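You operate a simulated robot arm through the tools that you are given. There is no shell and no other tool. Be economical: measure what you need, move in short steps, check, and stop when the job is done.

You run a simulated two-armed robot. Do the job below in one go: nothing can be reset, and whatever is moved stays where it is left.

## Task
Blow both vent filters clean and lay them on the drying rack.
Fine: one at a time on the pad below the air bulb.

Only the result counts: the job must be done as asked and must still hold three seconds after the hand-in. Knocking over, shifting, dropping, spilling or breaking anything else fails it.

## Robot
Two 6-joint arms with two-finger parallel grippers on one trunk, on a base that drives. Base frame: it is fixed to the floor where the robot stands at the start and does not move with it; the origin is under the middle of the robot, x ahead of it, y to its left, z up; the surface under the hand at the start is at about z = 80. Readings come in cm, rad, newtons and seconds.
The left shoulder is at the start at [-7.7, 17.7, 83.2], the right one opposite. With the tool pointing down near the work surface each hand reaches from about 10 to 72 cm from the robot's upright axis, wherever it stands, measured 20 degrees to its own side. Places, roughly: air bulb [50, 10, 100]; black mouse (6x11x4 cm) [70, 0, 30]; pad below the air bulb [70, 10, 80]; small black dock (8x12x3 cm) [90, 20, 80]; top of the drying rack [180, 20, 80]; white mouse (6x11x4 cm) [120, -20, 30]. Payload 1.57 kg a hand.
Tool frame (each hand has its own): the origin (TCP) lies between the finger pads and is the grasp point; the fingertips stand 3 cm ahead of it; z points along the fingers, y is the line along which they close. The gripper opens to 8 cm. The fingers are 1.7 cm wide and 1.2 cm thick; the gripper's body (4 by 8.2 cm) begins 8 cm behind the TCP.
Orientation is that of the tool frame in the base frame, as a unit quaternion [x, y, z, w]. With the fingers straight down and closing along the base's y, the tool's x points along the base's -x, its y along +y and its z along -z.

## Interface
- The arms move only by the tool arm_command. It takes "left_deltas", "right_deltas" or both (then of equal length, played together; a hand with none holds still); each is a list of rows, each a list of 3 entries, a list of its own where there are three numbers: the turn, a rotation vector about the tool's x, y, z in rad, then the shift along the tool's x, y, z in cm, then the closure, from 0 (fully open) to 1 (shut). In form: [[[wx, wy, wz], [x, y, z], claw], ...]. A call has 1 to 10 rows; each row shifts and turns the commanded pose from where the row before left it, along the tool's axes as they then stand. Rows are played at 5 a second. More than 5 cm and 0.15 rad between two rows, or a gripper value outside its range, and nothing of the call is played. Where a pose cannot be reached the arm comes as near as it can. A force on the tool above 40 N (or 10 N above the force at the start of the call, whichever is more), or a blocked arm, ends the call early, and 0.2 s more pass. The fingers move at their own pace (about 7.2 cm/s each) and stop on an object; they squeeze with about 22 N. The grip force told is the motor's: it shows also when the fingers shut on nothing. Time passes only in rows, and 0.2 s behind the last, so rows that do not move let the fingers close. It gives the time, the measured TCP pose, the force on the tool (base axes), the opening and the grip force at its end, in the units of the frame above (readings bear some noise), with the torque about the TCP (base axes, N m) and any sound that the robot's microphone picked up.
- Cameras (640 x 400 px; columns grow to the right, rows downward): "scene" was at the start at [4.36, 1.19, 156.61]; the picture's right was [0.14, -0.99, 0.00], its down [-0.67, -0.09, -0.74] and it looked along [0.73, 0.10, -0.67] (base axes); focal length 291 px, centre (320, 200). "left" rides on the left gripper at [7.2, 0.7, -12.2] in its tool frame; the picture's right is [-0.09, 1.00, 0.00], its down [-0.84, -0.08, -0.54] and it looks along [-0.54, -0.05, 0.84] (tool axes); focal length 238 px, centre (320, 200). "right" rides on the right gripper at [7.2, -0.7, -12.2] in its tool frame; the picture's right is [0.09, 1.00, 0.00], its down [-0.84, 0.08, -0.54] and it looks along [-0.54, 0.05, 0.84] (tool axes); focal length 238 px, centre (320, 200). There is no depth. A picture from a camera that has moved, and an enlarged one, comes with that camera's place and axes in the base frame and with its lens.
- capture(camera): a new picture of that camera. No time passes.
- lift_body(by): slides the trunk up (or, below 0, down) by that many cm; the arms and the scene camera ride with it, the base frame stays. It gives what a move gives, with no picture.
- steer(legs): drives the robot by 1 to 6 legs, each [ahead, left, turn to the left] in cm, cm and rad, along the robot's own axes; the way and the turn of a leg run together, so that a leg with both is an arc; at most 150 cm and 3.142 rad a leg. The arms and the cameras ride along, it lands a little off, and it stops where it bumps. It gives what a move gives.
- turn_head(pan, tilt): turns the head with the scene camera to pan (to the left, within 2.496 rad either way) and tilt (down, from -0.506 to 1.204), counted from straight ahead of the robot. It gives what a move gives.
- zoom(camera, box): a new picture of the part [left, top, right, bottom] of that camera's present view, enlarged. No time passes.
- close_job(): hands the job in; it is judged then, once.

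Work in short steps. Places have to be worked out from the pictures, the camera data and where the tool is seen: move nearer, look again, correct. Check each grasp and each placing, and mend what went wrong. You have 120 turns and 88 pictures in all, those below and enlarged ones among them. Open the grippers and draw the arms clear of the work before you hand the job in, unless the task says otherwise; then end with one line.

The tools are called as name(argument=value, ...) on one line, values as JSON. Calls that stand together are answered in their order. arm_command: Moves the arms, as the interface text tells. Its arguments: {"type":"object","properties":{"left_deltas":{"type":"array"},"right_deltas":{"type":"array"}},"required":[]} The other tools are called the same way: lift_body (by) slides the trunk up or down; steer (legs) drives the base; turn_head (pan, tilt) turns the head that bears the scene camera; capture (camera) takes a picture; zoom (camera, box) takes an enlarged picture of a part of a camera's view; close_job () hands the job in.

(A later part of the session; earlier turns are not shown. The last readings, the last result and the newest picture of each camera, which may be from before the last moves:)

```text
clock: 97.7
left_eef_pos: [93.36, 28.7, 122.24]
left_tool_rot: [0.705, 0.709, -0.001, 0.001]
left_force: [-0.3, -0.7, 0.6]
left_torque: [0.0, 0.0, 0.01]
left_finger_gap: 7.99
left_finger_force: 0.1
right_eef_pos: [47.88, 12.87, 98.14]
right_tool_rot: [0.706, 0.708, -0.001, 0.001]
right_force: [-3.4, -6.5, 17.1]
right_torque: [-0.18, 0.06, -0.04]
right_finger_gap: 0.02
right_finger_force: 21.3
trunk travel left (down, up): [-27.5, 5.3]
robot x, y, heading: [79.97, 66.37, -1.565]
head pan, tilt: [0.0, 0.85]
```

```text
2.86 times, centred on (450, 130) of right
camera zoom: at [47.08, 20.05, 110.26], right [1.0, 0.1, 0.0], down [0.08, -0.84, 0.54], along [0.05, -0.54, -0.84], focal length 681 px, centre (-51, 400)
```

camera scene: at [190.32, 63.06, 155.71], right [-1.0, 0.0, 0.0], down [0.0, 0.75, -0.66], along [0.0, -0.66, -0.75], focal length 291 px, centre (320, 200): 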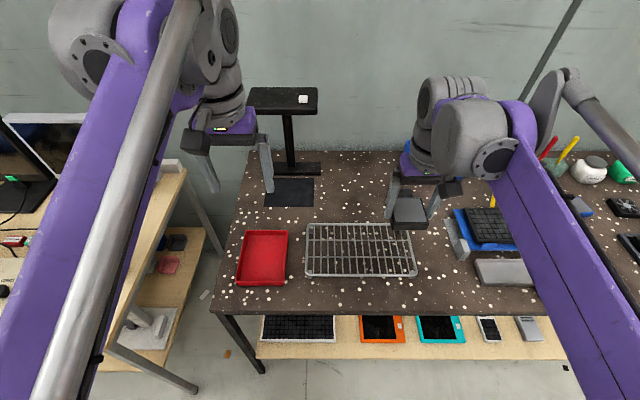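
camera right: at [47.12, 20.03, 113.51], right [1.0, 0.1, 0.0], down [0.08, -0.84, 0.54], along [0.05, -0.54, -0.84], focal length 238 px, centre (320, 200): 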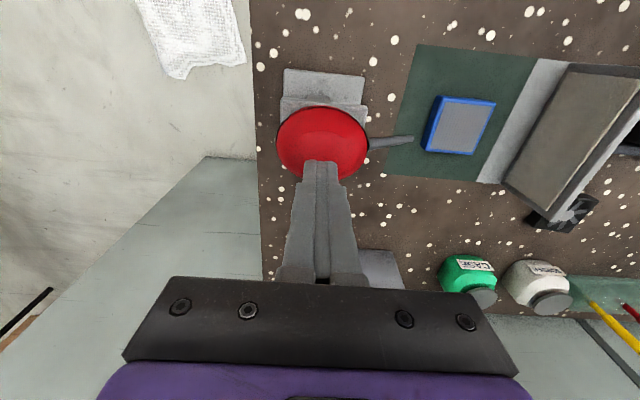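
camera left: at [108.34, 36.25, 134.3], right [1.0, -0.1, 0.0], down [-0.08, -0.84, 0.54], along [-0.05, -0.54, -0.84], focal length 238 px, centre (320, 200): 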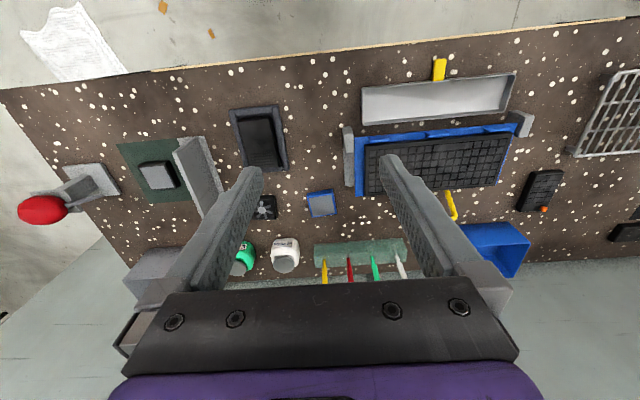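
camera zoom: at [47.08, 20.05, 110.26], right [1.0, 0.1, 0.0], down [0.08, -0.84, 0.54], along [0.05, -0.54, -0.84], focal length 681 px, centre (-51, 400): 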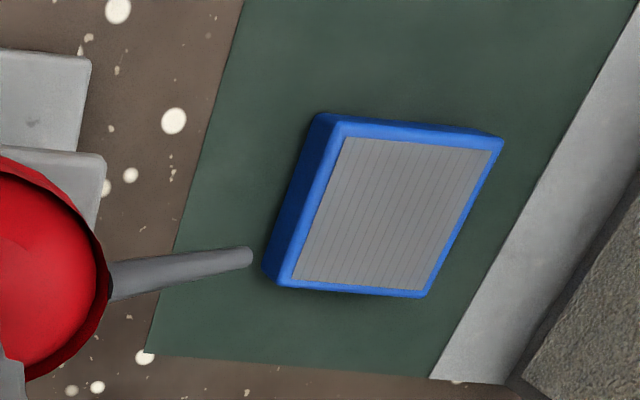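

Face still looks warm-toned. I give further full strokes: release fully and press again twice.

arm_command(right_deltas=[[[0, 0, 0], [0, 0, -1.4], 1], [[0, 0, 0], [0, 0, 0], 1], [[0, 0, 0], [0, 0, 1.3], 1], [[0, 0, 0], [0, 0, 0], 1], [[0, 0, 0], [0, 0, 0], 1], [[0, 0, 0], [0, 0, -1.4], 1], [[0, 0, 0], [0, 0, 0], 1], [[0, 0, 0], [0, 0, 1.3], 1], [[0, 0, 0], [0, 0, 0], 1], [[0, 0, 0], [0, 0, 0], 1]])

zoom(camera="right", box=[360, 60, 540, 200])

```text
clock: 99.9
left_eef_pos: [93.49, 28.71, 122.11]
left_tool_rot: [0.705, 0.709, -0.001, 0.001]
left_force: [-0.2, -0.1, -0.5]
left_torque: [0.01, 0.0, 0.01]
left_finger_gap: 7.98
left_finger_force: 0.0
right_eef_pos: [47.73, 12.82, 98.2]
right_tool_rot: [0.705, 0.709, 0.0, 0.001]
right_force: [-0.6, -2.9, 6.6]
right_torque: [-0.07, 0.03, 0.0]
right_finger_gap: 0.02
right_finger_force: 21.5
trunk travel left (down, up): [-27.5, 5.3]
robot x, y, heading: [80.42, 66.48, -1.563]
head pan, tilt: [0.0, 0.85]
```

```text
2.86 times, centred on (450, 130) of right
camera zoom: at [47.08, 20.0, 110.41], right [1.0, 0.1, 0.0], down [0.08, -0.84, 0.54], along [0.05, -0.54, -0.84], focal length 681 px, centre (-51, 400)
```

zoom: 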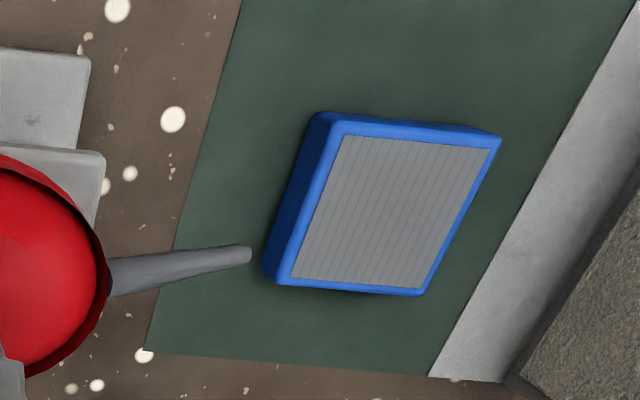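

No visible change. I release the bulb, move aside, and study the bulb and nozzle geometry more carefully.

arm_command(right_deltas=[[[0, 0, 0], [0, 0, -3], 1], [[0, 0, 0], [0, 0, -4], 1], [[0, 0, 0], [2, 0, -4], 0.5], [[0, 0, 0], [4, 0, -2], 0], [[0, 0, 0], [4, 0, 0], 0], [[0, 0, 0], [3, 0, 0], 0]])

zoom(camera="right", box=[240, 100, 500, 270])

capture(camera="scene")

```text
clock: 101.3
left_eef_pos: [93.36, 28.79, 122.18]
left_tool_rot: [0.705, 0.709, 0.0, 0.001]
left_force: [-0.3, -0.3, 0.0]
left_torque: [-0.03, 0.0, -0.01]
left_finger_gap: 8.0
left_finger_force: 0.1
right_eef_pos: [47.68, 26.06, 111.26]
right_tool_rot: [0.705, 0.709, 0.0, 0.001]
right_force: [0.3, 0.8, 0.1]
right_torque: [0.0, 0.03, -0.01]
right_finger_gap: 8.02
right_finger_force: 0.0
trunk travel left (down, up): [-27.5, 5.3]
robot x, y, heading: [80.53, 66.39, -1.566]
head pan, tilt: [0.0, 0.85]
```

```text
2.35 times, centred on (370, 185) of right
camera zoom: at [46.96, 33.15, 123.43], right [1.0, 0.1, 0.0], down [0.08, -0.84, 0.54], along [0.05, -0.54, -0.84], focal length 561 px, centre (202, 235)
```

zoom: 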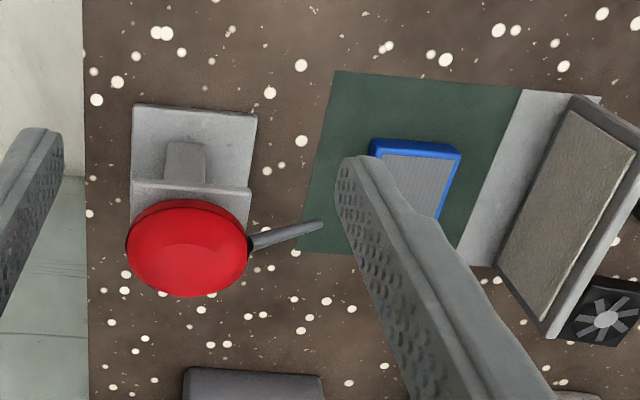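

```text
28 pictures are left
camera scene: at [80.44, 62.79, 155.71], right [-1.0, -0.01, 0.0], down [0.0, 0.75, -0.66], along [0.0, -0.66, -0.75], focal length 291 px, centre (320, 200)
```

scene: 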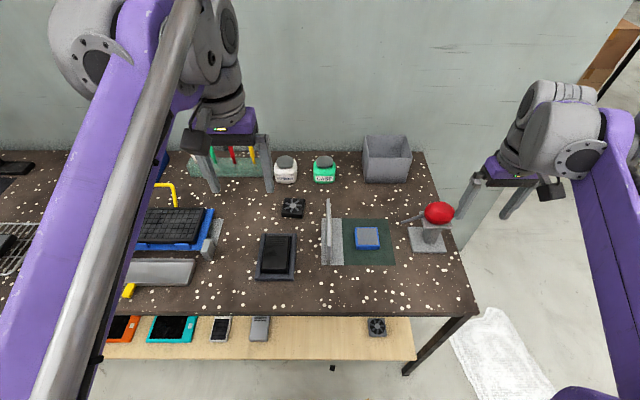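

I zoom the scene view on the nozzle, bulb and filter for the side aim.

zoom(camera="scene", box=[310, 190, 470, 270])

```text
4.00 times, centred on (390, 230) of scene
camera zoom: at [80.44, 62.79, 155.71], right [-1.0, -0.01, 0.0], down [0.0, 0.75, -0.66], along [0.0, -0.66, -0.75], focal length 1165 px, centre (40, 80)
```

zoom: 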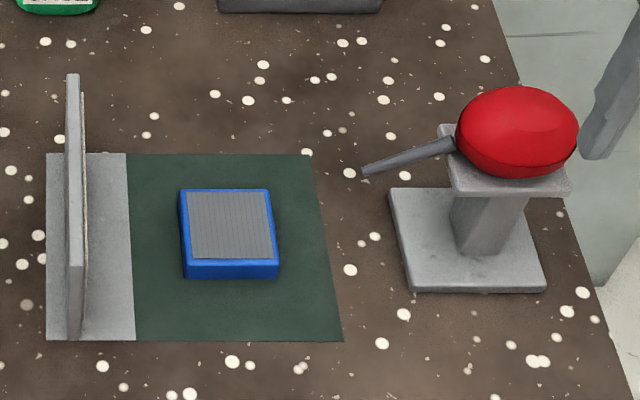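

The nozzle's axis meets the filter's upper face, so aim is fine. I bring the right hand back to the reference pose above the pad for a before/after comparison.

arm_command(right_deltas=[[[0, 0, 0], [0, 4.7, 0], 0], [[0, 0, 0], [0, 4.7, 0], 0], [[0, 0, 0], [0, 4.7, 0], 0], [[0, 0, 0], [0, 4.7, 0], 0], [[0, 0, 0], [-4, 0, 2], 0], [[0, 0, 0], [-4, 0, 2.5], 0], [[0, 0, 0], [-3.5, 0, 3], 0], [[0, 0, 0], [-1, 0, 3], 0], [[0, 0, 0], [0, 0, 0], 0]])

zoom(camera="right", box=[270, 70, 370, 170])

```text
clock: 103.3
left_eef_pos: [93.49, 28.78, 122.25]
left_tool_rot: [0.706, 0.709, 0.0, 0.001]
left_force: [-1.0, 1.1, 0.5]
left_torque: [0.02, 0.03, -0.01]
left_finger_gap: 8.0
left_finger_force: 0.0
right_eef_pos: [66.57, 13.41, 100.74]
right_tool_rot: [0.705, 0.709, 0.0, 0.0]
right_force: [-0.7, 0.0, -0.5]
right_torque: [0.01, 0.04, -0.02]
right_finger_gap: 8.01
right_finger_force: 0.1
trunk travel left (down, up): [-27.5, 5.3]
robot x, y, heading: [80.01, 66.73, -1.563]
head pan, tilt: [0.0, 0.85]
```

```text
4.00 times, centred on (320, 120) of right
camera zoom: at [65.86, 20.64, 112.9], right [1.0, 0.1, 0.0], down [0.08, -0.84, 0.54], along [0.05, -0.54, -0.84], focal length 953 px, centre (320, 520)
```

zoom: 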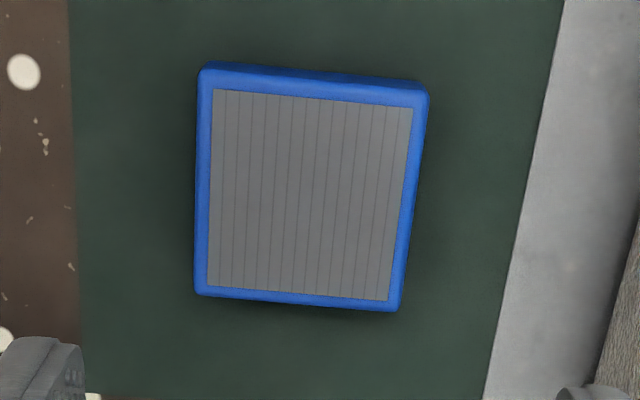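

No discernible change, and no dust visible on the top at all; the colour shift was exposure. I'll pick the blue filter up and inspect its underside. First grasp it.

arm_command(right_deltas=[[[0, 0, 0], [0.15, -0.35, 4], 0], [[0, 0, 0], [0, 0, 4], 0], [[0, 0, 0], [0, 0, 4], 0], [[0, 0, 0], [0, 0, 3], 0], [[0, 0, 0], [0, 0, 1.8], 0], [[0, 0, 0], [0, 0, 0], 0.3], [[0, 0, 0], [0, 0, 0], 0.7], [[0, 0, 0], [0, 0, 0], 1], [[0, 0, 0], [0, 0, 0], 1]])

```text
clock: 105.3
left_eef_pos: [93.35, 28.72, 122.2]
left_tool_rot: [0.705, 0.709, -0.001, 0.001]
left_force: [-0.5, 0.4, 0.3]
left_torque: [0.01, 0.0, -0.01]
left_finger_gap: 8.0
left_finger_force: 0.1
right_eef_pos: [66.19, 13.66, 83.73]
right_tool_rot: [0.706, 0.709, 0.0, 0.0]
right_force: [-0.5, -0.3, 0.5]
right_torque: [0.0, 0.02, 0.0]
right_finger_gap: 6.9
right_finger_force: 22.6
trunk travel left (down, up): [-27.5, 5.3]
robot x, y, heading: [80.06, 66.29, -1.566]
head pan, tilt: [0.0, 0.85]
```

Gripped. I lift it well clear and back to [57, 30, 118].

arm_command(right_deltas=[[[0, 0, 0], [0, 0, -3], 1], [[0, 0, 0], [0, 0, -4.5], 1], [[0, 0, 0], [0, 0, -4.5], 1], [[0, 0, 0], [0, 0, -4.8], 1], [[0, 0, 0], [1, 0, -4.8], 1], [[0, 0, 0], [3, 0, -4], 1], [[0, 0, 0], [3, -2, -3.3], 1], [[0, 0, 0], [3, -3.5, -1], 1], [[0, 0, 0], [3, -3.5, 0], 1], [[0, 0, 0], [3, -3.5, 0], 1]])

arm_command(right_deltas=[[[-0.14, 0, 0], [0, 0, -1], 1], [[-0.14, 0, 0], [0, 0, -0.5], 1], [[-0.14, 0, 0], [0, 0, 0], 1], [[-0.14, 0, 0], [0, 0, 0], 1], [[-0.14, 0, 0], [0, 0, 0], 1], [[-0.14, 0, 0], [0, 0, 0], 1], [[-0.14, 0, 0], [0, 0, 0], 1], [[-0.14, 0, 0], [0, 0, 0], 1], [[-0.14, 0, 0], [0, 0, 0], 1], [[-0.14, 0, 0], [0, 0, 0], 1]])

turn_head(pan=-0.6, tilt=0.75)

capture(camera="scene")

```text
clock: 107.5
left_eef_pos: [93.36, 28.82, 122.16]
left_tool_rot: [0.706, 0.708, -0.001, 0.0]
left_force: [-0.4, 0.6, 0.3]
left_torque: [-0.03, 0.03, 0.0]
left_finger_gap: 7.99
left_finger_force: 0.1
right_eef_pos: [53.49, 29.73, 113.92]
right_tool_rot: [0.706, 0.709, 0.0, 0.001]
right_force: [-0.4, -0.3, -0.8]
right_torque: [0.05, -0.02, 0.01]
right_finger_gap: 6.89
right_finger_force: 22.0
trunk travel left (down, up): [-27.5, 5.3]
robot x, y, heading: [79.99, 66.35, -1.565]
head pan, tilt: [0.0, 0.85]
```

```text
clock: 109.7
left_eef_pos: [93.35, 28.66, 122.08]
left_tool_rot: [0.705, 0.709, -0.001, 0.001]
left_force: [-1.0, -0.2, 1.1]
left_torque: [0.0, 0.02, -0.02]
left_finger_gap: 8.02
left_finger_force: 0.0
right_eef_pos: [61.67, 24.64, 114.57]
right_tool_rot: [0.541, 0.54, 0.455, 0.457]
right_force: [0.4, 0.3, -1.0]
right_torque: [0.0, -0.01, -0.01]
right_finger_gap: 6.88
right_finger_force: 22.0
right hand out of reach, approached as far as the arm can: row 8, 9, 10
trunk travel left (down, up): [-27.5, 5.3]
robot x, y, heading: [79.77, 66.69, -1.561]
head pan, tilt: [0.0, 0.85]
```

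```text
clock: 110.7
left_eef_pos: [93.37, 28.74, 122.11]
left_tool_rot: [0.705, 0.709, -0.001, 0.001]
left_force: [-0.4, 0.6, -0.3]
left_torque: [-0.01, 0.0, 0.02]
left_finger_gap: 8.03
left_finger_force: 0.0
right_eef_pos: [61.72, 24.53, 114.66]
right_tool_rot: [0.541, 0.542, 0.454, 0.455]
right_force: [-0.5, 0.2, -0.9]
right_torque: [0.04, 0.03, 0.01]
right_finger_gap: 6.89
right_finger_force: 22.1
trunk travel left (down, up): [-27.5, 5.3]
robot x, y, heading: [80.07, 66.6, -1.56]
head pan, tilt: [-0.6, 0.75]
```

```text
25 pictures are left
camera scene: at [75.73, 63.64, 156.51], right [-0.83, 0.56, 0.0], down [0.38, 0.57, -0.73], along [-0.41, -0.61, -0.68], focal length 291 px, centre (320, 200)
```

scene: 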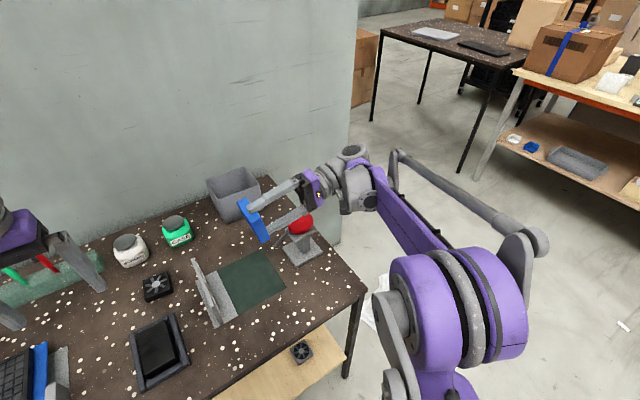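

The underside faces the left hand's camera; I zoom in there.

zoom(camera="left", box=[0, 120, 160, 280])

```text
2.50 times, centred on (80, 200) of left
camera zoom: at [94.06, 36.02, 134.3], right [1.0, -0.09, 0.0], down [-0.07, -0.84, 0.54], along [-0.05, -0.54, -0.84], focal length 596 px, centre (920, 200)
```

zoom: 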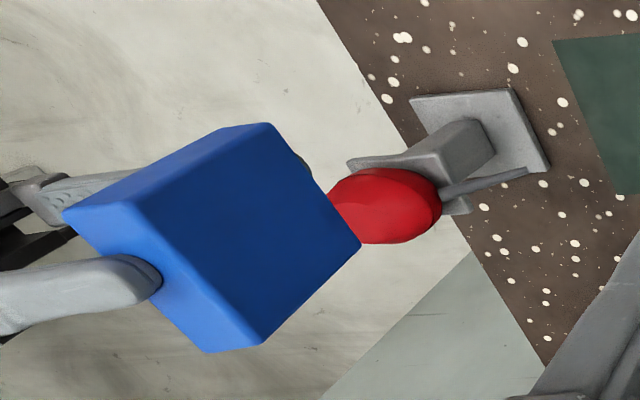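

The underside is plain plastic, so the pleated top is the right side up. To be thorough I'll put the blue filter back on the pad and repeat blowing with the same variety of actuations the black one got (side squeeze and harder presses). First turn the hand back down.

arm_command(right_deltas=[[[0.14, 0, 0], [0, 0, 0], 1], [[0.14, 0, 0], [0, 0, 0], 1], [[0.14, 0, 0], [0, 0, 0], 1], [[0.14, 0, 0], [0, 0, 0], 1], [[0.14, 0, 0], [0, 0, 0], 1], [[0.14, 0, 0], [0, 0, 0], 1], [[0.14, 0, 0], [0, 0, 0], 1], [[0.14, 0, 0], [0, 0, 0], 1], [[0.14, 0, 0], [0, 0, 0], 1], [[0.14, 0, 0], [0, 0, 0], 1]])

```text
clock: 112.9
left_eef_pos: [93.42, 28.67, 122.1]
left_tool_rot: [0.705, 0.709, -0.001, 0.001]
left_force: [1.1, 0.1, 0.2]
left_torque: [-0.02, -0.02, -0.01]
left_finger_gap: 8.02
left_finger_force: 0.1
right_eef_pos: [61.73, 24.42, 114.65]
right_tool_rot: [0.705, 0.709, -0.001, -0.001]
right_force: [-0.6, -0.1, -0.3]
right_torque: [-0.02, 0.0, -0.01]
right_finger_gap: 6.93
right_finger_force: 21.8
trunk travel left (down, up): [-27.5, 5.3]
robot x, y, heading: [80.16, 66.55, -1.567]
head pan, tilt: [-0.6, 0.75]
```

Back to pointing down at [61.7, 24.4, 114.7]. I place it at [67.2, 13.1], a bit nearer the nozzle's axis.

arm_command(right_deltas=[[[0, 0, 0], [-3, 1.5, 1], 1], [[0, 0, 0], [-3, 1.5, 3], 1], [[0, 0, 0], [-3, 1.5, 3], 1], [[0, 0, 0], [-2.3, 1, 3.5], 1], [[0, 0, 0], [0, 0, 4.5], 1], [[0, 0, 0], [0, 0, 4.5], 1], [[0, 0, 0], [0, 0, 4.5], 1], [[0, 0, 0], [0, 0, 4], 1], [[0, 0, 0], [0, 0, 2.2], 1], [[0, 0, 0], [0, 0, 0], 1]])

arm_command(right_deltas=[[[0, 0, 0], [0, 0, 0.25], 1], [[0, 0, 0], [0, 0, 0.2], 1], [[0, 0, 0], [0, 0, 0], 1]])

```text
clock: 115.1
left_eef_pos: [93.36, 28.69, 122.24]
left_tool_rot: [0.705, 0.71, -0.001, 0.001]
left_force: [0.8, -0.6, 0.3]
left_torque: [-0.02, 0.0, -0.01]
left_finger_gap: 7.98
left_finger_force: 0.1
right_eef_pos: [67.08, 13.19, 84.23]
right_tool_rot: [0.706, 0.709, 0.0, 0.0]
right_force: [0.1, -0.9, 0.3]
right_torque: [0.0, 0.02, 0.04]
right_finger_gap: 6.9
right_finger_force: 21.7
trunk travel left (down, up): [-27.5, 5.3]
robot x, y, heading: [80.37, 66.09, -1.563]
head pan, tilt: [-0.6, 0.75]
```

```text
clock: 115.9
left_eef_pos: [93.43, 28.78, 122.18]
left_tool_rot: [0.705, 0.709, 0.0, 0.001]
left_force: [0.4, -0.4, 0.3]
left_torque: [0.01, -0.01, 0.02]
left_finger_gap: 8.03
left_finger_force: 0.1
right_eef_pos: [67.17, 13.21, 83.9]
right_tool_rot: [0.706, 0.709, 0.0, 0.0]
right_force: [-0.1, 0.6, -1.5]
right_torque: [0.03, 0.01, 0.01]
right_finger_gap: 6.88
right_finger_force: 21.9
trunk travel left (down, up): [-27.5, 5.3]
robot x, y, heading: [79.81, 66.29, -1.565]
head pan, tilt: [-0.6, 0.75]
```

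I release, rise, and carry the closed hand over the bulb.

arm_command(right_deltas=[[[0, 0, 0], [0, 0, 0.1], 1], [[0, 0, 0], [0, 0, 0], 0.5], [[0, 0, 0], [0, 0, 0], 0], [[0, 0, 0], [0, 0, 0], 0], [[0, 0, 0], [0, 0, -3], 0], [[0, 0, 0], [0, 0, -4.8], 0], [[0, 0, 0], [0, 0, -4.8], 0], [[0, 0, 0], [0, 0, -4.8], 0], [[0, 0, 0], [0, 0, -4.8], 0]])

arm_command(right_deltas=[[[0, 0, 0], [-0.1, -4.8, 0], 0.5], [[0, 0, 0], [-0.1, -4.8, 0], 1], [[0, 0, 0], [-0.1, -4.8, 0], 1], [[0, 0, 0], [0, -4.9, 0], 1], [[0, 0, 0], [0, 0, 3], 1], [[0, 0, 0], [0, 0, 2.5], 1], [[0, 0, 0], [0, 0, 0], 1]])

```text
clock: 117.9
left_eef_pos: [93.3, 28.83, 122.23]
left_tool_rot: [0.705, 0.709, 0.0, 0.0]
left_force: [-1.3, -1.1, 0.9]
left_torque: [0.0, 0.03, -0.01]
left_finger_gap: 8.0
left_finger_force: 0.1
right_eef_pos: [67.22, 13.22, 106.22]
right_tool_rot: [0.706, 0.708, 0.0, 0.0]
right_force: [-0.4, 0.0, -0.4]
right_torque: [-0.02, 0.03, 0.0]
right_finger_gap: 8.0
right_finger_force: 0.1
trunk travel left (down, up): [-27.5, 5.3]
robot x, y, heading: [80.08, 66.78, -1.567]
head pan, tilt: [-0.6, 0.75]
```

```text
clock: 119.5
left_eef_pos: [93.46, 28.75, 122.13]
left_tool_rot: [0.705, 0.709, 0.0, 0.001]
left_force: [0.7, -0.7, 0.3]
left_torque: [-0.01, 0.0, -0.01]
left_finger_gap: 8.01
left_finger_force: 0.0
right_eef_pos: [47.99, 12.89, 100.45]
right_tool_rot: [0.705, 0.709, 0.0, 0.0]
right_force: [-0.2, -0.1, 0.6]
right_torque: [0.0, 0.01, -0.04]
right_finger_gap: 0.0
right_finger_force: 21.4
trunk travel left (down, up): [-27.5, 5.3]
robot x, y, heading: [80.24, 66.51, -1.561]
head pan, tilt: [-0.6, 0.75]
```

Over the bulb at z 100.45. Two slow, full, held strokes to z≈98.0.

arm_command(right_deltas=[[[0, 0, 0], [-0.0, -0.2, 1], 1], [[0, 0, 0], [0, 0, 0.8], 1], [[0, 0, 0], [0, 0, 0.6], 1], [[0, 0, 0], [0, 0, 0], 1], [[0, 0, 0], [0, 0, 0], 1], [[0, 0, 0], [0, 0, -1.6], 1], [[0, 0, 0], [0, 0, 0], 1], [[0, 0, 0], [0, 0, 1.55], 1], [[0, 0, 0], [0, 0, 0], 1], [[0, 0, 0], [0, 0, 0], 1]])

arm_command(right_deltas=[[[0, 0, 0], [0, 0, -1.6], 1], [[0, 0, 0], [0, 0, 0], 1], [[0, 0, 0], [0, 0, 1.6], 1], [[0, 0, 0], [0, 0, 0], 1], [[0, 0, 0], [0, 0, 0.1], 1], [[0, 0, 0], [0, 0, 0], 1]])

zoom(camera="right", box=[260, 60, 560, 240])

```text
clock: 121.7
left_eef_pos: [93.51, 28.78, 122.16]
left_tool_rot: [0.705, 0.709, 0.0, 0.0]
left_force: [0.4, -0.3, 0.6]
left_torque: [0.0, 0.0, -0.01]
left_finger_gap: 8.0
left_finger_force: 0.0
right_eef_pos: [47.95, 12.88, 98.28]
right_tool_rot: [0.705, 0.709, 0.0, 0.001]
right_force: [1.6, -1.3, 8.0]
right_torque: [-0.05, -0.07, 0.01]
right_finger_gap: 0.01
right_finger_force: 21.7
trunk travel left (down, up): [-27.5, 5.3]
robot x, y, heading: [80.16, 66.05, -1.562]
head pan, tilt: [-0.6, 0.75]
```

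```text
clock: 123.1
left_eef_pos: [93.45, 28.77, 122.23]
left_tool_rot: [0.705, 0.709, 0.0, 0.001]
left_force: [0.6, 0.5, 0.3]
left_torque: [0.03, -0.05, 0.03]
left_finger_gap: 8.01
left_finger_force: 0.0
right_eef_pos: [47.79, 12.92, 98.03]
right_tool_rot: [0.705, 0.709, -0.001, 0.0]
right_force: [-3.6, -3.6, 11.3]
right_torque: [-0.11, 0.1, 0.02]
right_finger_gap: 0.01
right_finger_force: 21.2
trunk travel left (down, up): [-27.5, 5.3]
robot x, y, heading: [79.46, 66.63, -1.565]
head pan, tilt: [-0.6, 0.75]
```

```text
2.13 times, centred on (410, 150) of right
camera zoom: at [47.0, 20.07, 110.34], right [1.0, 0.1, 0.0], down [0.08, -0.84, 0.54], along [0.05, -0.54, -0.84], focal length 508 px, centre (128, 307)
```

zoom: 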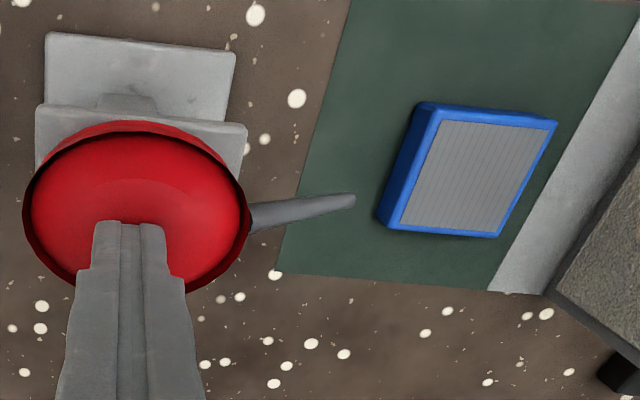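

The cap visibly sinks fully into the shell on each stroke; the blue filter has now had six. I release and go back over the filter to take it.

arm_command(right_deltas=[[[0, 0, 0], [0, 0, -3.5], 1], [[0, 0, 0], [0, 0, -4.5], 1], [[0, 0, 0], [0, 4.8, 0], 0.5], [[0, 0, 0], [0.1, 4.8, 0], 0], [[0, 0, 0], [0.1, 4.8, 0], 0], [[0, 0, 0], [0.1, 4.9, 0], 0], [[0, 0, 0], [0, 0, 4], 0], [[0, 0, 0], [0, 0, 4], 0], [[0, 0, 0], [0, 0, 4], 0], [[0, 0, 0], [0, 0, 0], 0]])

capture(camera="right")

```text
clock: 125.3
left_eef_pos: [93.32, 28.75, 122.11]
left_tool_rot: [0.705, 0.709, -0.001, 0.001]
left_force: [-0.2, -0.5, 0.2]
left_torque: [0.01, -0.01, 0.02]
left_finger_gap: 8.0
left_finger_force: 0.0
right_eef_pos: [67.02, 13.29, 94.0]
right_tool_rot: [0.705, 0.709, 0.001, -0.001]
right_force: [-0.8, 0.6, -0.5]
right_torque: [0.01, 0.03, -0.01]
right_finger_gap: 7.98
right_finger_force: 0.1
trunk travel left (down, up): [-27.5, 5.3]
robot x, y, heading: [80.22, 66.46, -1.568]
head pan, tilt: [-0.6, 0.75]
```

```text
22 pictures are left
camera right: at [66.36, 20.43, 106.2], right [1.0, 0.1, 0.0], down [0.08, -0.84, 0.54], along [0.05, -0.54, -0.84], focal length 238 px, centre (320, 200)
```

right: 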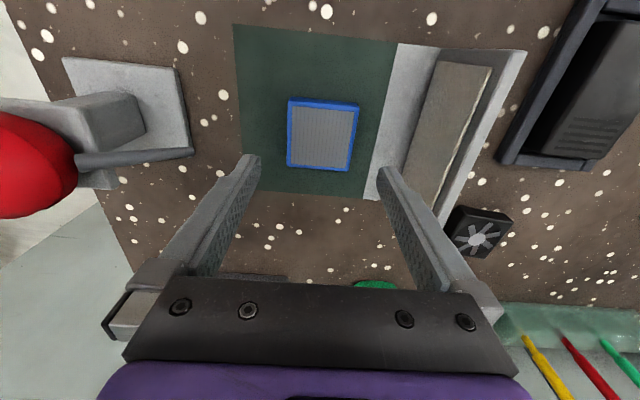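

Aligned above the filter. I descend to z≈83.9 and grip.

arm_command(right_deltas=[[[0, 0, 0], [0, 0.15, 3], 0], [[0, 0, 0], [0, 0, 3], 0], [[0, 0, 0], [0, 0, 2.5], 0], [[0, 0, 0], [0, 0, 1.6], 0], [[0, 0, 0], [0, 0, 0], 0.3], [[0, 0, 0], [0, 0, 0], 0.7], [[0, 0, 0], [0, 0, 0], 1], [[0, 0, 0], [0, 0, 0], 1]])

arm_command(right_deltas=[[[0, 0, 0], [0, 0, -3], 1], [[0, 0, 0], [0, 0, -4.5], 1], [[0, 0, 0], [0, 0, -4.5], 1], [[0, 0, 0], [0, 0, -4.8], 1], [[0, 0, 0], [0, 0, -4.8], 1], [[0, 0, 0], [3, 0, -3.5], 1], [[0, 0, 0], [3, 0, -3], 1], [[0, 0, 0], [3, 0, -2], 1], [[0, 0, 0], [3, 0, -1], 1], [[0, 0, 0], [3, 0, 0], 1]])

```text
clock: 127.1
left_eef_pos: [93.46, 28.7, 122.09]
left_tool_rot: [0.705, 0.709, -0.001, 0.0]
left_force: [0.2, 0.8, -0.1]
left_torque: [0.0, 0.02, 0.01]
left_finger_gap: 8.01
left_finger_force: 0.1
right_eef_pos: [67.2, 13.3, 83.87]
right_tool_rot: [0.705, 0.709, 0.0, 0.0]
right_force: [0.7, 0.7, -0.8]
right_torque: [0.01, 0.0, -0.03]
right_finger_gap: 6.92
right_finger_force: 22.0
trunk travel left (down, up): [-27.5, 5.3]
robot x, y, heading: [79.92, 66.32, -1.569]
head pan, tilt: [-0.6, 0.75]
```

```text
clock: 129.3
left_eef_pos: [93.31, 28.77, 122.11]
left_tool_rot: [0.705, 0.709, 0.0, 0.0]
left_force: [0.3, 0.3, -0.1]
left_torque: [-0.03, -0.02, 0.0]
left_finger_gap: 8.02
left_finger_force: 0.0
right_eef_pos: [67.22, 28.41, 115.02]
right_tool_rot: [0.705, 0.709, -0.001, 0.001]
right_force: [0.2, 0.8, 0.4]
right_torque: [-0.05, -0.02, 0.02]
right_finger_gap: 6.92
right_finger_force: 22.0
trunk travel left (down, up): [-27.5, 5.3]
robot x, y, heading: [80.22, 65.98, -1.566]
head pan, tilt: [-0.6, 0.75]
```

Held at 6.92 cm and clear at z=115. I drive 116 cm to robot x≈196.

steer(legs=[[0, 116, 0]])

turn_head(pan=-0.1, tilt=0.9)

capture(camera="scene")

capture(camera="right")

```text
clock: 139.7
left_eef_pos: [209.58, 29.89, 122.15]
left_tool_rot: [0.702, 0.712, -0.001, 0.001]
left_force: [-0.2, -1.4, 0.8]
left_torque: [0.01, 0.0, -0.01]
left_finger_gap: 8.0
left_finger_force: 0.1
right_eef_pos: [183.29, 29.26, 115.11]
right_tool_rot: [0.702, 0.712, -0.001, 0.001]
right_force: [-0.6, -0.4, -0.7]
right_torque: [-0.02, 0.02, -0.01]
right_finger_gap: 6.94
right_finger_force: 22.2
trunk travel left (down, up): [-27.5, 5.3]
robot x, y, heading: [195.7, 67.52, -1.556]
head pan, tilt: [-0.6, 0.75]
```

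```text
clock: 140.7
left_eef_pos: [209.67, 29.82, 122.17]
left_tool_rot: [0.702, 0.712, -0.001, 0.001]
left_force: [0.3, 0.3, -0.1]
left_torque: [-0.02, 0.0, -0.03]
left_finger_gap: 8.01
left_finger_force: 0.0
right_eef_pos: [183.46, 29.31, 115.07]
right_tool_rot: [0.702, 0.712, 0.0, 0.0]
right_force: [0.4, 0.6, -1.0]
right_torque: [-0.02, 0.0, 0.01]
right_finger_gap: 6.88
right_finger_force: 22.3
trunk travel left (down, up): [-27.5, 5.3]
robot x, y, heading: [196.41, 67.68, -1.56]
head pan, tilt: [-0.099, 0.901]
```

```text
21 pictures are left
camera scene: at [195.63, 64.05, 155.33], right [-1.0, 0.09, 0.0], down [0.07, 0.78, -0.62], along [-0.05, -0.62, -0.78], focal length 291 px, centre (320, 200)
```

scene: 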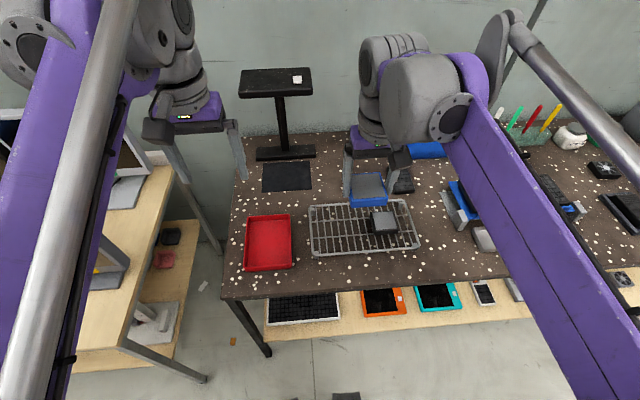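

```text
20 pictures are left
camera right: at [182.6, 36.43, 127.26], right [0.99, 0.11, 0.0], down [0.09, -0.84, 0.54], along [0.06, -0.54, -0.84], focal length 238 px, centre (320, 200)
```

right: 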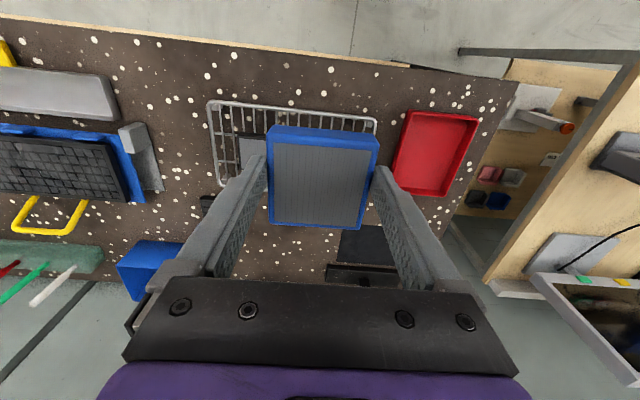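

Right hand at [183.4, 29.3, 115]. I move to [185.8, 19] and down to z≈91.

arm_command(right_deltas=[[[0, 0, 0], [-3, 0.8, 1], 1], [[0, 0, 0], [-3, 0.8, 2], 1], [[0, 0, 0], [-3, 0.8, 3], 1], [[0, 0, 0], [-1.3, 0, 4], 1], [[0, 0, 0], [0, 0, 4.5], 1], [[0, 0, 0], [0, 0, 4.5], 1], [[0, 0, 0], [0, 0, 4], 1], [[0, 0, 0], [0, 0, 0], 1]])

capture(camera="right")

```text
clock: 142.5
left_eef_pos: [209.62, 29.95, 122.06]
left_tool_rot: [0.702, 0.712, 0.0, 0.001]
left_force: [0.3, 0.0, 0.6]
left_torque: [0.01, 0.0, 0.0]
left_finger_gap: 7.98
left_finger_force: 0.1
right_eef_pos: [185.84, 19.11, 92.29]
right_tool_rot: [0.702, 0.712, 0.0, 0.0]
right_force: [-0.1, -0.9, -0.5]
right_torque: [0.01, -0.02, 0.01]
right_finger_gap: 6.9
right_finger_force: 22.1
trunk travel left (down, up): [-27.5, 5.3]
robot x, y, heading: [195.57, 67.14, -1.555]
head pan, tilt: [-0.099, 0.901]
```

```text
19 pictures are left
camera right: at [185.14, 26.23, 104.3], right [0.99, 0.11, 0.0], down [0.09, -0.84, 0.54], along [0.06, -0.54, -0.84], focal length 238 px, centre (320, 200)
```

right: 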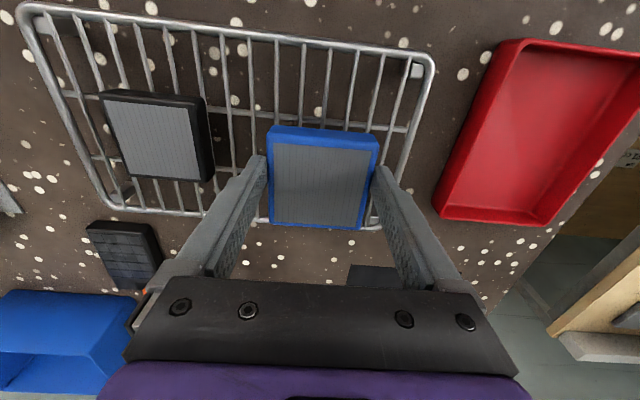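

Both sit within the rack. I lower to just above contact (known release height ≈87.5).

arm_command(right_deltas=[[[0, 0, 0], [0, 0, 1.5], 1], [[0, 0, 0], [0, 0, 1.5], 1], [[0, 0, 0], [0, 0, 1], 1], [[0, 0, 0], [0, 0, 0.5], 1], [[0, 0, 0], [0, 0, 0], 1]])

arm_command(right_deltas=[[[0, 0, 0], [0, 0, 0.2], 1], [[0, 0, 0], [0, 0, 0], 1]])

arm_command(right_deltas=[[[0, 0, 0], [0, 0, 0.15], 1], [[0, 0, 0], [0, 0, 0], 1]])

```text
clock: 143.7
left_eef_pos: [209.65, 29.91, 122.12]
left_tool_rot: [0.702, 0.712, 0.001, 0.0]
left_force: [-0.3, 0.5, -0.5]
left_torque: [0.01, 0.0, 0.02]
left_finger_gap: 8.01
left_finger_force: 0.0
right_eef_pos: [185.9, 18.94, 87.65]
right_tool_rot: [0.702, 0.712, 0.0, -0.001]
right_force: [-0.6, -0.7, -0.9]
right_torque: [0.0, 0.0, 0.01]
right_finger_gap: 6.9
right_finger_force: 22.0
trunk travel left (down, up): [-27.5, 5.3]
robot x, y, heading: [196.12, 67.6, -1.553]
head pan, tilt: [-0.099, 0.901]
```

```text
clock: 144.3
left_eef_pos: [209.62, 29.88, 122.16]
left_tool_rot: [0.702, 0.712, -0.001, 0.001]
left_force: [0.8, 0.3, -0.1]
left_torque: [-0.01, 0.01, 0.01]
left_finger_gap: 8.02
left_finger_force: 0.0
right_eef_pos: [185.93, 19.03, 87.49]
right_tool_rot: [0.702, 0.712, -0.001, 0.001]
right_force: [-0.3, -1.3, 7.9]
right_torque: [-0.06, 0.0, -0.02]
right_finger_gap: 6.92
right_finger_force: 21.9
trunk travel left (down, up): [-27.5, 5.3]
robot x, y, heading: [195.88, 67.09, -1.556]
head pan, tilt: [-0.099, 0.901]
```

```text
clock: 144.9
left_eef_pos: [209.59, 29.95, 122.12]
left_tool_rot: [0.702, 0.712, -0.001, 0.0]
left_force: [1.0, 0.4, 0.2]
left_torque: [-0.01, -0.01, 0.0]
left_finger_gap: 7.99
left_finger_force: 0.0
right_eef_pos: [185.93, 19.0, 87.39]
right_tool_rot: [0.703, 0.712, -0.001, 0.001]
right_force: [-0.2, -3.8, 18.7]
right_torque: [-0.09, 0.0, 0.01]
right_finger_gap: 6.92
right_finger_force: 21.5
trunk travel left (down, up): [-27.5, 5.3]
robot x, y, heading: [196.26, 67.36, -1.556]
head pan, tilt: [-0.099, 0.901]
```

Contact on the rack (18.7 N). I ease slightly, open, and rise.

arm_command(right_deltas=[[[0, 0, 0], [0, 0, -0.12], 1], [[0, 0, 0], [0, 0, 0], 0.6], [[0, 0, 0], [0, 0, 0], 0], [[0, 0, 0], [0, 0, 0], 0], [[0, 0, 0], [0, 0, -3], 0], [[0, 0, 0], [0, 0, -4.5], 0], [[0, 0, 0], [0, 0, -4.5], 0], [[0, 0, 0], [0, -1, -4.5], 0], [[0, 0, 0], [2, -1.5, -4], 0], [[0, 0, 0], [2, -2, -2], 0]])

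capture(camera="right")

zoom(camera="right", box=[220, 50, 480, 230])

```text
clock: 147.1
left_eef_pos: [209.6, 30.02, 122.25]
left_tool_rot: [0.702, 0.712, -0.001, 0.0]
left_force: [0.0, 0.5, 0.4]
left_torque: [-0.02, 0.0, 0.0]
left_finger_gap: 8.0
left_finger_force: 0.0
right_eef_pos: [181.24, 23.04, 109.9]
right_tool_rot: [0.702, 0.712, 0.001, 0.0]
right_force: [0.0, 0.6, -0.2]
right_torque: [-0.02, -0.02, 0.03]
right_finger_gap: 8.01
right_finger_force: 0.0
trunk travel left (down, up): [-27.5, 5.3]
robot x, y, heading: [196.25, 67.44, -1.555]
head pan, tilt: [-0.099, 0.901]
```

```text
18 pictures are left
camera right: at [180.53, 30.25, 122.08], right [0.99, 0.11, 0.0], down [0.09, -0.84, 0.54], along [0.06, -0.54, -0.84], focal length 238 px, centre (320, 200)
```

right: 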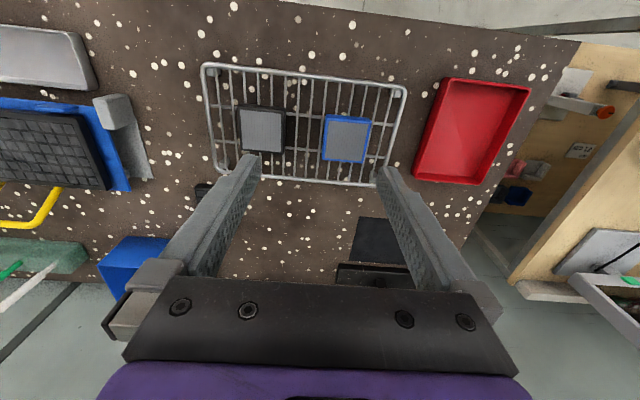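

```text
2.22 times, centred on (350, 140) of right
camera zoom: at [180.53, 30.25, 122.08], right [0.99, 0.11, 0.0], down [0.09, -0.84, 0.54], along [0.06, -0.54, -0.84], focal length 530 px, centre (253, 333)
```

zoom: 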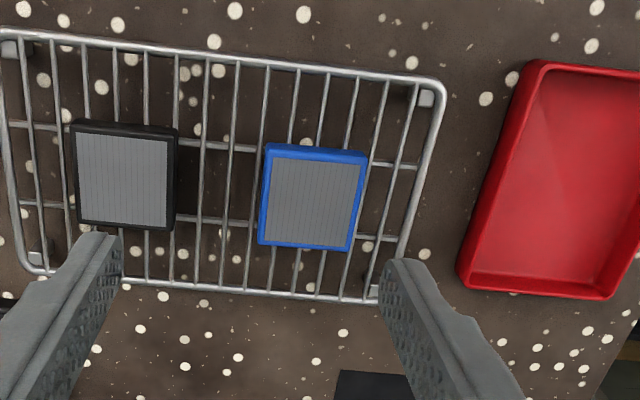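

In this shared view the black filter's face is lighter and bluish while the blue one's stays a dull neutral grey: the black one was cleaned but apparently the blue one was not. The black one also got a side squeeze of the bulb, so I'll take the blue one back and squeeze the bulb from the sides.

arm_command(right_deltas=[[[0, 0, 0], [-2, 2, 2], 0], [[0, 0, 0], [-2, 1.7, 4], 0], [[0, 0, 0], [0, 1, 4], 0], [[0, 0, 0], [0, 0, 4], 0], [[0, 0, 0], [0, 0, 0], 0]])

capture(camera="right")

```text
clock: 148.3
left_eef_pos: [209.65, 29.85, 122.0]
left_tool_rot: [0.702, 0.712, 0.0, 0.001]
left_force: [0.0, -0.6, 0.1]
left_torque: [-0.04, 0.0, -0.02]
left_finger_gap: 7.99
left_finger_force: 0.1
right_eef_pos: [186.04, 19.04, 95.71]
right_tool_rot: [0.702, 0.712, 0.0, 0.0]
right_force: [-0.3, 0.1, -1.2]
right_torque: [-0.01, -0.05, 0.03]
right_finger_gap: 7.98
right_finger_force: 0.0
trunk travel left (down, up): [-27.5, 5.3]
robot x, y, heading: [195.68, 67.76, -1.559]
head pan, tilt: [-0.099, 0.901]
```

```text
16 pictures are left
camera right: at [185.28, 26.19, 107.95], right [0.99, 0.11, 0.0], down [0.09, -0.84, 0.54], along [0.06, -0.54, -0.84], focal length 238 px, centre (320, 200)
```

right: 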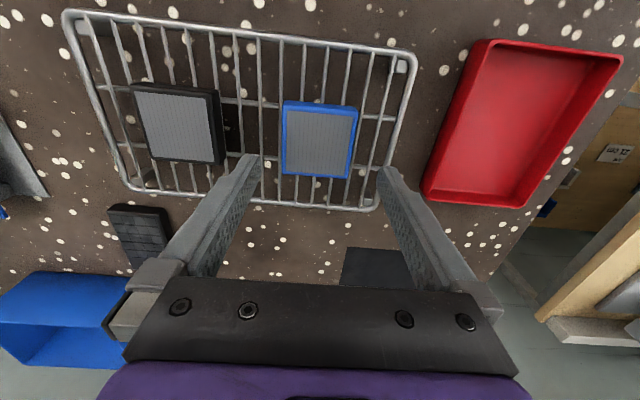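

Aligned. I descend to 87.6, grip and lift, then retract.

arm_command(right_deltas=[[[0, 0, 0], [0, -0.1, 3], 0], [[0, 0, 0], [0, 0, 3], 0], [[0, 0, 0], [0, 0, 2.1], 0], [[0, 0, 0], [0, 0, 0], 0.3], [[0, 0, 0], [0, 0, 0], 0.7], [[0, 0, 0], [0, 0, 0], 1], [[0, 0, 0], [0, 0, 0], 1], [[0, 0, 0], [0, 0, -2], 1], [[0, 0, 0], [0, 0, -4], 1], [[0, 0, 0], [0, 0, -4.5], 1]])

arm_command(right_deltas=[[[0, 0, 0], [0, 0, -4.5], 1], [[0, 0, 0], [1.5, 0, -4.5], 1], [[0, 0, 0], [2.5, -0.6, -4], 1], [[0, 0, 0], [3, -1, -3], 1], [[0, 0, 0], [3, -1, -1], 1]])

```text
clock: 150.5
left_eef_pos: [209.74, 29.87, 122.2]
left_tool_rot: [0.702, 0.712, -0.002, 0.0]
left_force: [-0.1, -0.5, -0.2]
left_torque: [0.01, 0.01, 0.0]
left_finger_gap: 7.99
left_finger_force: 0.1
right_eef_pos: [186.12, 19.15, 98.29]
right_tool_rot: [0.702, 0.712, 0.0, 0.0]
right_force: [0.1, 0.5, -0.7]
right_torque: [0.0, 0.02, 0.01]
right_finger_gap: 6.91
right_finger_force: 22.2
trunk travel left (down, up): [-27.5, 5.3]
robot x, y, heading: [195.86, 67.52, -1.556]
head pan, tilt: [-0.099, 0.901]
```

```text
clock: 151.7
left_eef_pos: [209.61, 30.01, 122.19]
left_tool_rot: [0.701, 0.713, -0.001, 0.0]
left_force: [-0.5, 0.1, -0.3]
left_torque: [-0.03, 0.04, 0.05]
left_finger_gap: 8.01
left_finger_force: 0.2
right_eef_pos: [183.22, 29.08, 115.38]
right_tool_rot: [0.702, 0.712, -0.001, 0.001]
right_force: [0.6, -0.9, -0.2]
right_torque: [0.0, 0.01, 0.01]
right_finger_gap: 6.91
right_finger_force: 22.3
trunk travel left (down, up): [-27.5, 5.3]
robot x, y, heading: [196.02, 67.36, -1.557]
head pan, tilt: [-0.099, 0.901]
```

Held and clear. I drive back to robot x≈80 with a small heading correction.

steer(legs=[[0, -116, -0.013]])

```text
clock: 162.1
left_eef_pos: [93.14, 28.7, 122.15]
left_tool_rot: [0.704, 0.71, -0.001, 0.001]
left_force: [-0.2, -0.4, 0.6]
left_torque: [-0.01, 0.03, 0.02]
left_finger_gap: 7.99
left_finger_force: 0.1
right_eef_pos: [66.94, 27.87, 115.26]
right_tool_rot: [0.705, 0.71, -0.001, 0.0]
right_force: [0.0, -0.8, -0.1]
right_torque: [0.02, 0.0, 0.03]
right_finger_gap: 6.88
right_finger_force: 22.0
trunk travel left (down, up): [-27.5, 5.3]
robot x, y, heading: [80.04, 66.18, -1.564]
head pan, tilt: [-0.099, 0.901]
```

At [66.9, 27.9, 115.3]. I set it down at [66.3, 13.5], exactly where the black one was.

arm_command(right_deltas=[[[0, 0, 0], [-3.6, -0.3, 1], 1], [[0, 0, 0], [-3.6, -0.3, 2.5], 1], [[0, 0, 0], [-3.6, 0, 3], 1], [[0, 0, 0], [-3.5, 0, 3], 1], [[0, 0, 0], [0, 0, 4.7], 1], [[0, 0, 0], [0, 0, 4.7], 1], [[0, 0, 0], [0, 0, 4.7], 1], [[0, 0, 0], [0, 0, 4.5], 1], [[0, 0, 0], [0, 0, 2.7], 1], [[0, 0, 0], [0, 0, 0], 1]])

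arm_command(right_deltas=[[[0, 0, 0], [0, 0, 0.25], 1], [[0, 0, 0], [0, 0, 0.15], 1], [[0, 0, 0], [0, 0, 0], 1]])

```text
clock: 164.3
left_eef_pos: [93.23, 28.6, 122.09]
left_tool_rot: [0.704, 0.71, 0.0, 0.001]
left_force: [0.2, -0.6, 0.1]
left_torque: [0.01, 0.01, 0.01]
left_finger_gap: 7.99
left_finger_force: 0.0
right_eef_pos: [66.37, 13.78, 84.41]
right_tool_rot: [0.704, 0.71, -0.001, 0.0]
right_force: [-0.4, -0.6, -1.0]
right_torque: [-0.02, -0.01, -0.03]
right_finger_gap: 6.92
right_finger_force: 21.9
trunk travel left (down, up): [-27.5, 5.3]
robot x, y, heading: [80.13, 66.31, -1.568]
head pan, tilt: [-0.099, 0.901]
```

```text
clock: 165.1
left_eef_pos: [93.25, 28.74, 122.29]
left_tool_rot: [0.705, 0.709, 0.0, 0.001]
left_force: [0.2, -0.5, -0.6]
left_torque: [-0.03, 0.0, -0.03]
left_finger_gap: 7.99
left_finger_force: 0.1
right_eef_pos: [66.34, 13.81, 84.21]
right_tool_rot: [0.705, 0.709, -0.001, 0.0]
right_force: [0.3, -1.8, 14.9]
right_torque: [-0.09, -0.03, 0.02]
right_finger_gap: 6.89
right_finger_force: 21.9
trunk travel left (down, up): [-27.5, 5.3]
robot x, y, heading: [79.87, 66.36, -1.563]
head pan, tilt: [-0.099, 0.901]
```

On the pad (14.9 N). I release, rise, and begin turning the wrist −1.57 about tool z while moving over the bulb, high up.

arm_command(right_deltas=[[[0, 0, 0], [0, 0, -0.1], 1], [[0, 0, 0], [0, 0, 0], 0.5], [[0, 0, 0], [0, 0, 0], 0], [[0, 0, 0], [0, 0, 0], 0], [[0, 0, 0], [0, 0, -3], 0], [[0, 0, 0], [0, 0, -4.8], 0], [[0, 0, 0], [0, 0, -4.8], 0], [[0, 0, 0], [0, 0, -4.8], 0], [[0, 0, 0], [0, -4.5, -2], 0], [[0, 0, 0], [0, -4.7, -1], 0]])

arm_command(right_deltas=[[[0, 0, 0], [0, -4.7, 0], 0], [[0, 0, 0], [0, -4.7, 0], 0], [[0, 0, -0.14], [0, 0, 0], 0], [[0, 0, -0.14], [0, 0, 0], 0], [[0, 0, -0.14], [0, 0, 0], 0], [[0, 0, -0.14], [0, 0, 0], 0], [[0, 0, -0.14], [0, 0, 0], 0], [[0, 0, -0.14], [0, 0, 0], 0], [[0, 0, -0.14], [0, 0, 0], 0], [[0, 0, -0.14], [0, 0, 0], 0]])

arm_command(right_deltas=[[[0, 0, -0.15], [0, 0, 0], 0], [[0, 0, -0.15], [0, 0, 0], 0], [[0, 0, -0.15], [0, 0, 0], 0], [[0, 0, 0], [0, 0, 0], 0]])

capture(camera="right")

```text
clock: 167.3
left_eef_pos: [93.06, 28.69, 122.16]
left_tool_rot: [0.705, 0.709, 0.001, 0.002]
left_force: [-0.4, -0.6, 0.4]
left_torque: [0.03, -0.03, 0.0]
left_finger_gap: 8.0
left_finger_force: 0.2
right_eef_pos: [57.05, 13.67, 104.64]
right_tool_rot: [0.705, 0.709, 0.001, 0.002]
right_force: [-0.3, 0.6, 0.5]
right_torque: [0.01, 0.0, 0.0]
right_finger_gap: 7.99
right_finger_force: 0.1
trunk travel left (down, up): [-27.5, 5.3]
robot x, y, heading: [80.1, 66.48, -1.564]
head pan, tilt: [-0.099, 0.901]
```

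```text
clock: 169.5
left_eef_pos: [93.28, 28.67, 122.19]
left_tool_rot: [0.704, 0.71, -0.001, 0.001]
left_force: [0.2, 0.0, 0.4]
left_torque: [-0.03, 0.0, 0.0]
left_finger_gap: 8.0
left_finger_force: 0.1
right_eef_pos: [47.79, 13.35, 104.65]
right_tool_rot: [0.219, 0.976, 0.0, 0.0]
right_force: [-1.5, 0.1, -0.6]
right_torque: [0.0, -0.03, -0.01]
right_finger_gap: 7.99
right_finger_force: 0.1
trunk travel left (down, up): [-27.5, 5.3]
robot x, y, heading: [80.23, 66.13, -1.57]
head pan, tilt: [-0.099, 0.901]
```

```text
clock: 170.5
left_eef_pos: [93.24, 28.57, 122.2]
left_tool_rot: [0.704, 0.71, -0.001, 0.0]
left_force: [-0.2, 1.3, 0.4]
left_torque: [0.01, 0.03, 0.02]
left_finger_gap: 7.99
left_finger_force: 0.1
right_eef_pos: [47.75, 13.45, 104.52]
right_tool_rot: [-0.004, 1.0, 0.0, 0.0]
right_force: [-1.2, -0.6, 1.3]
right_torque: [0.0, -0.05, 0.0]
right_finger_gap: 7.99
right_finger_force: 0.2
trunk travel left (down, up): [-27.5, 5.3]
robot x, y, heading: [80.02, 66.08, -1.566]
head pan, tilt: [-0.099, 0.901]
```

```text
15 pictures are left
camera right: at [40.54, 12.73, 116.78], right [-0.1, 1.0, 0.0], down [0.84, 0.08, 0.54], along [0.54, 0.05, -0.84], focal length 238 px, centre (320, 200)
```

right: 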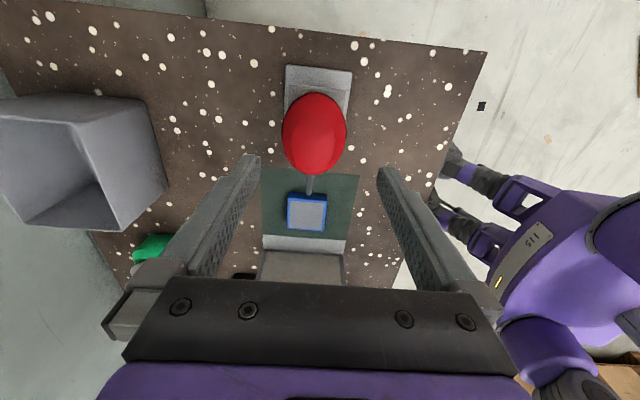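

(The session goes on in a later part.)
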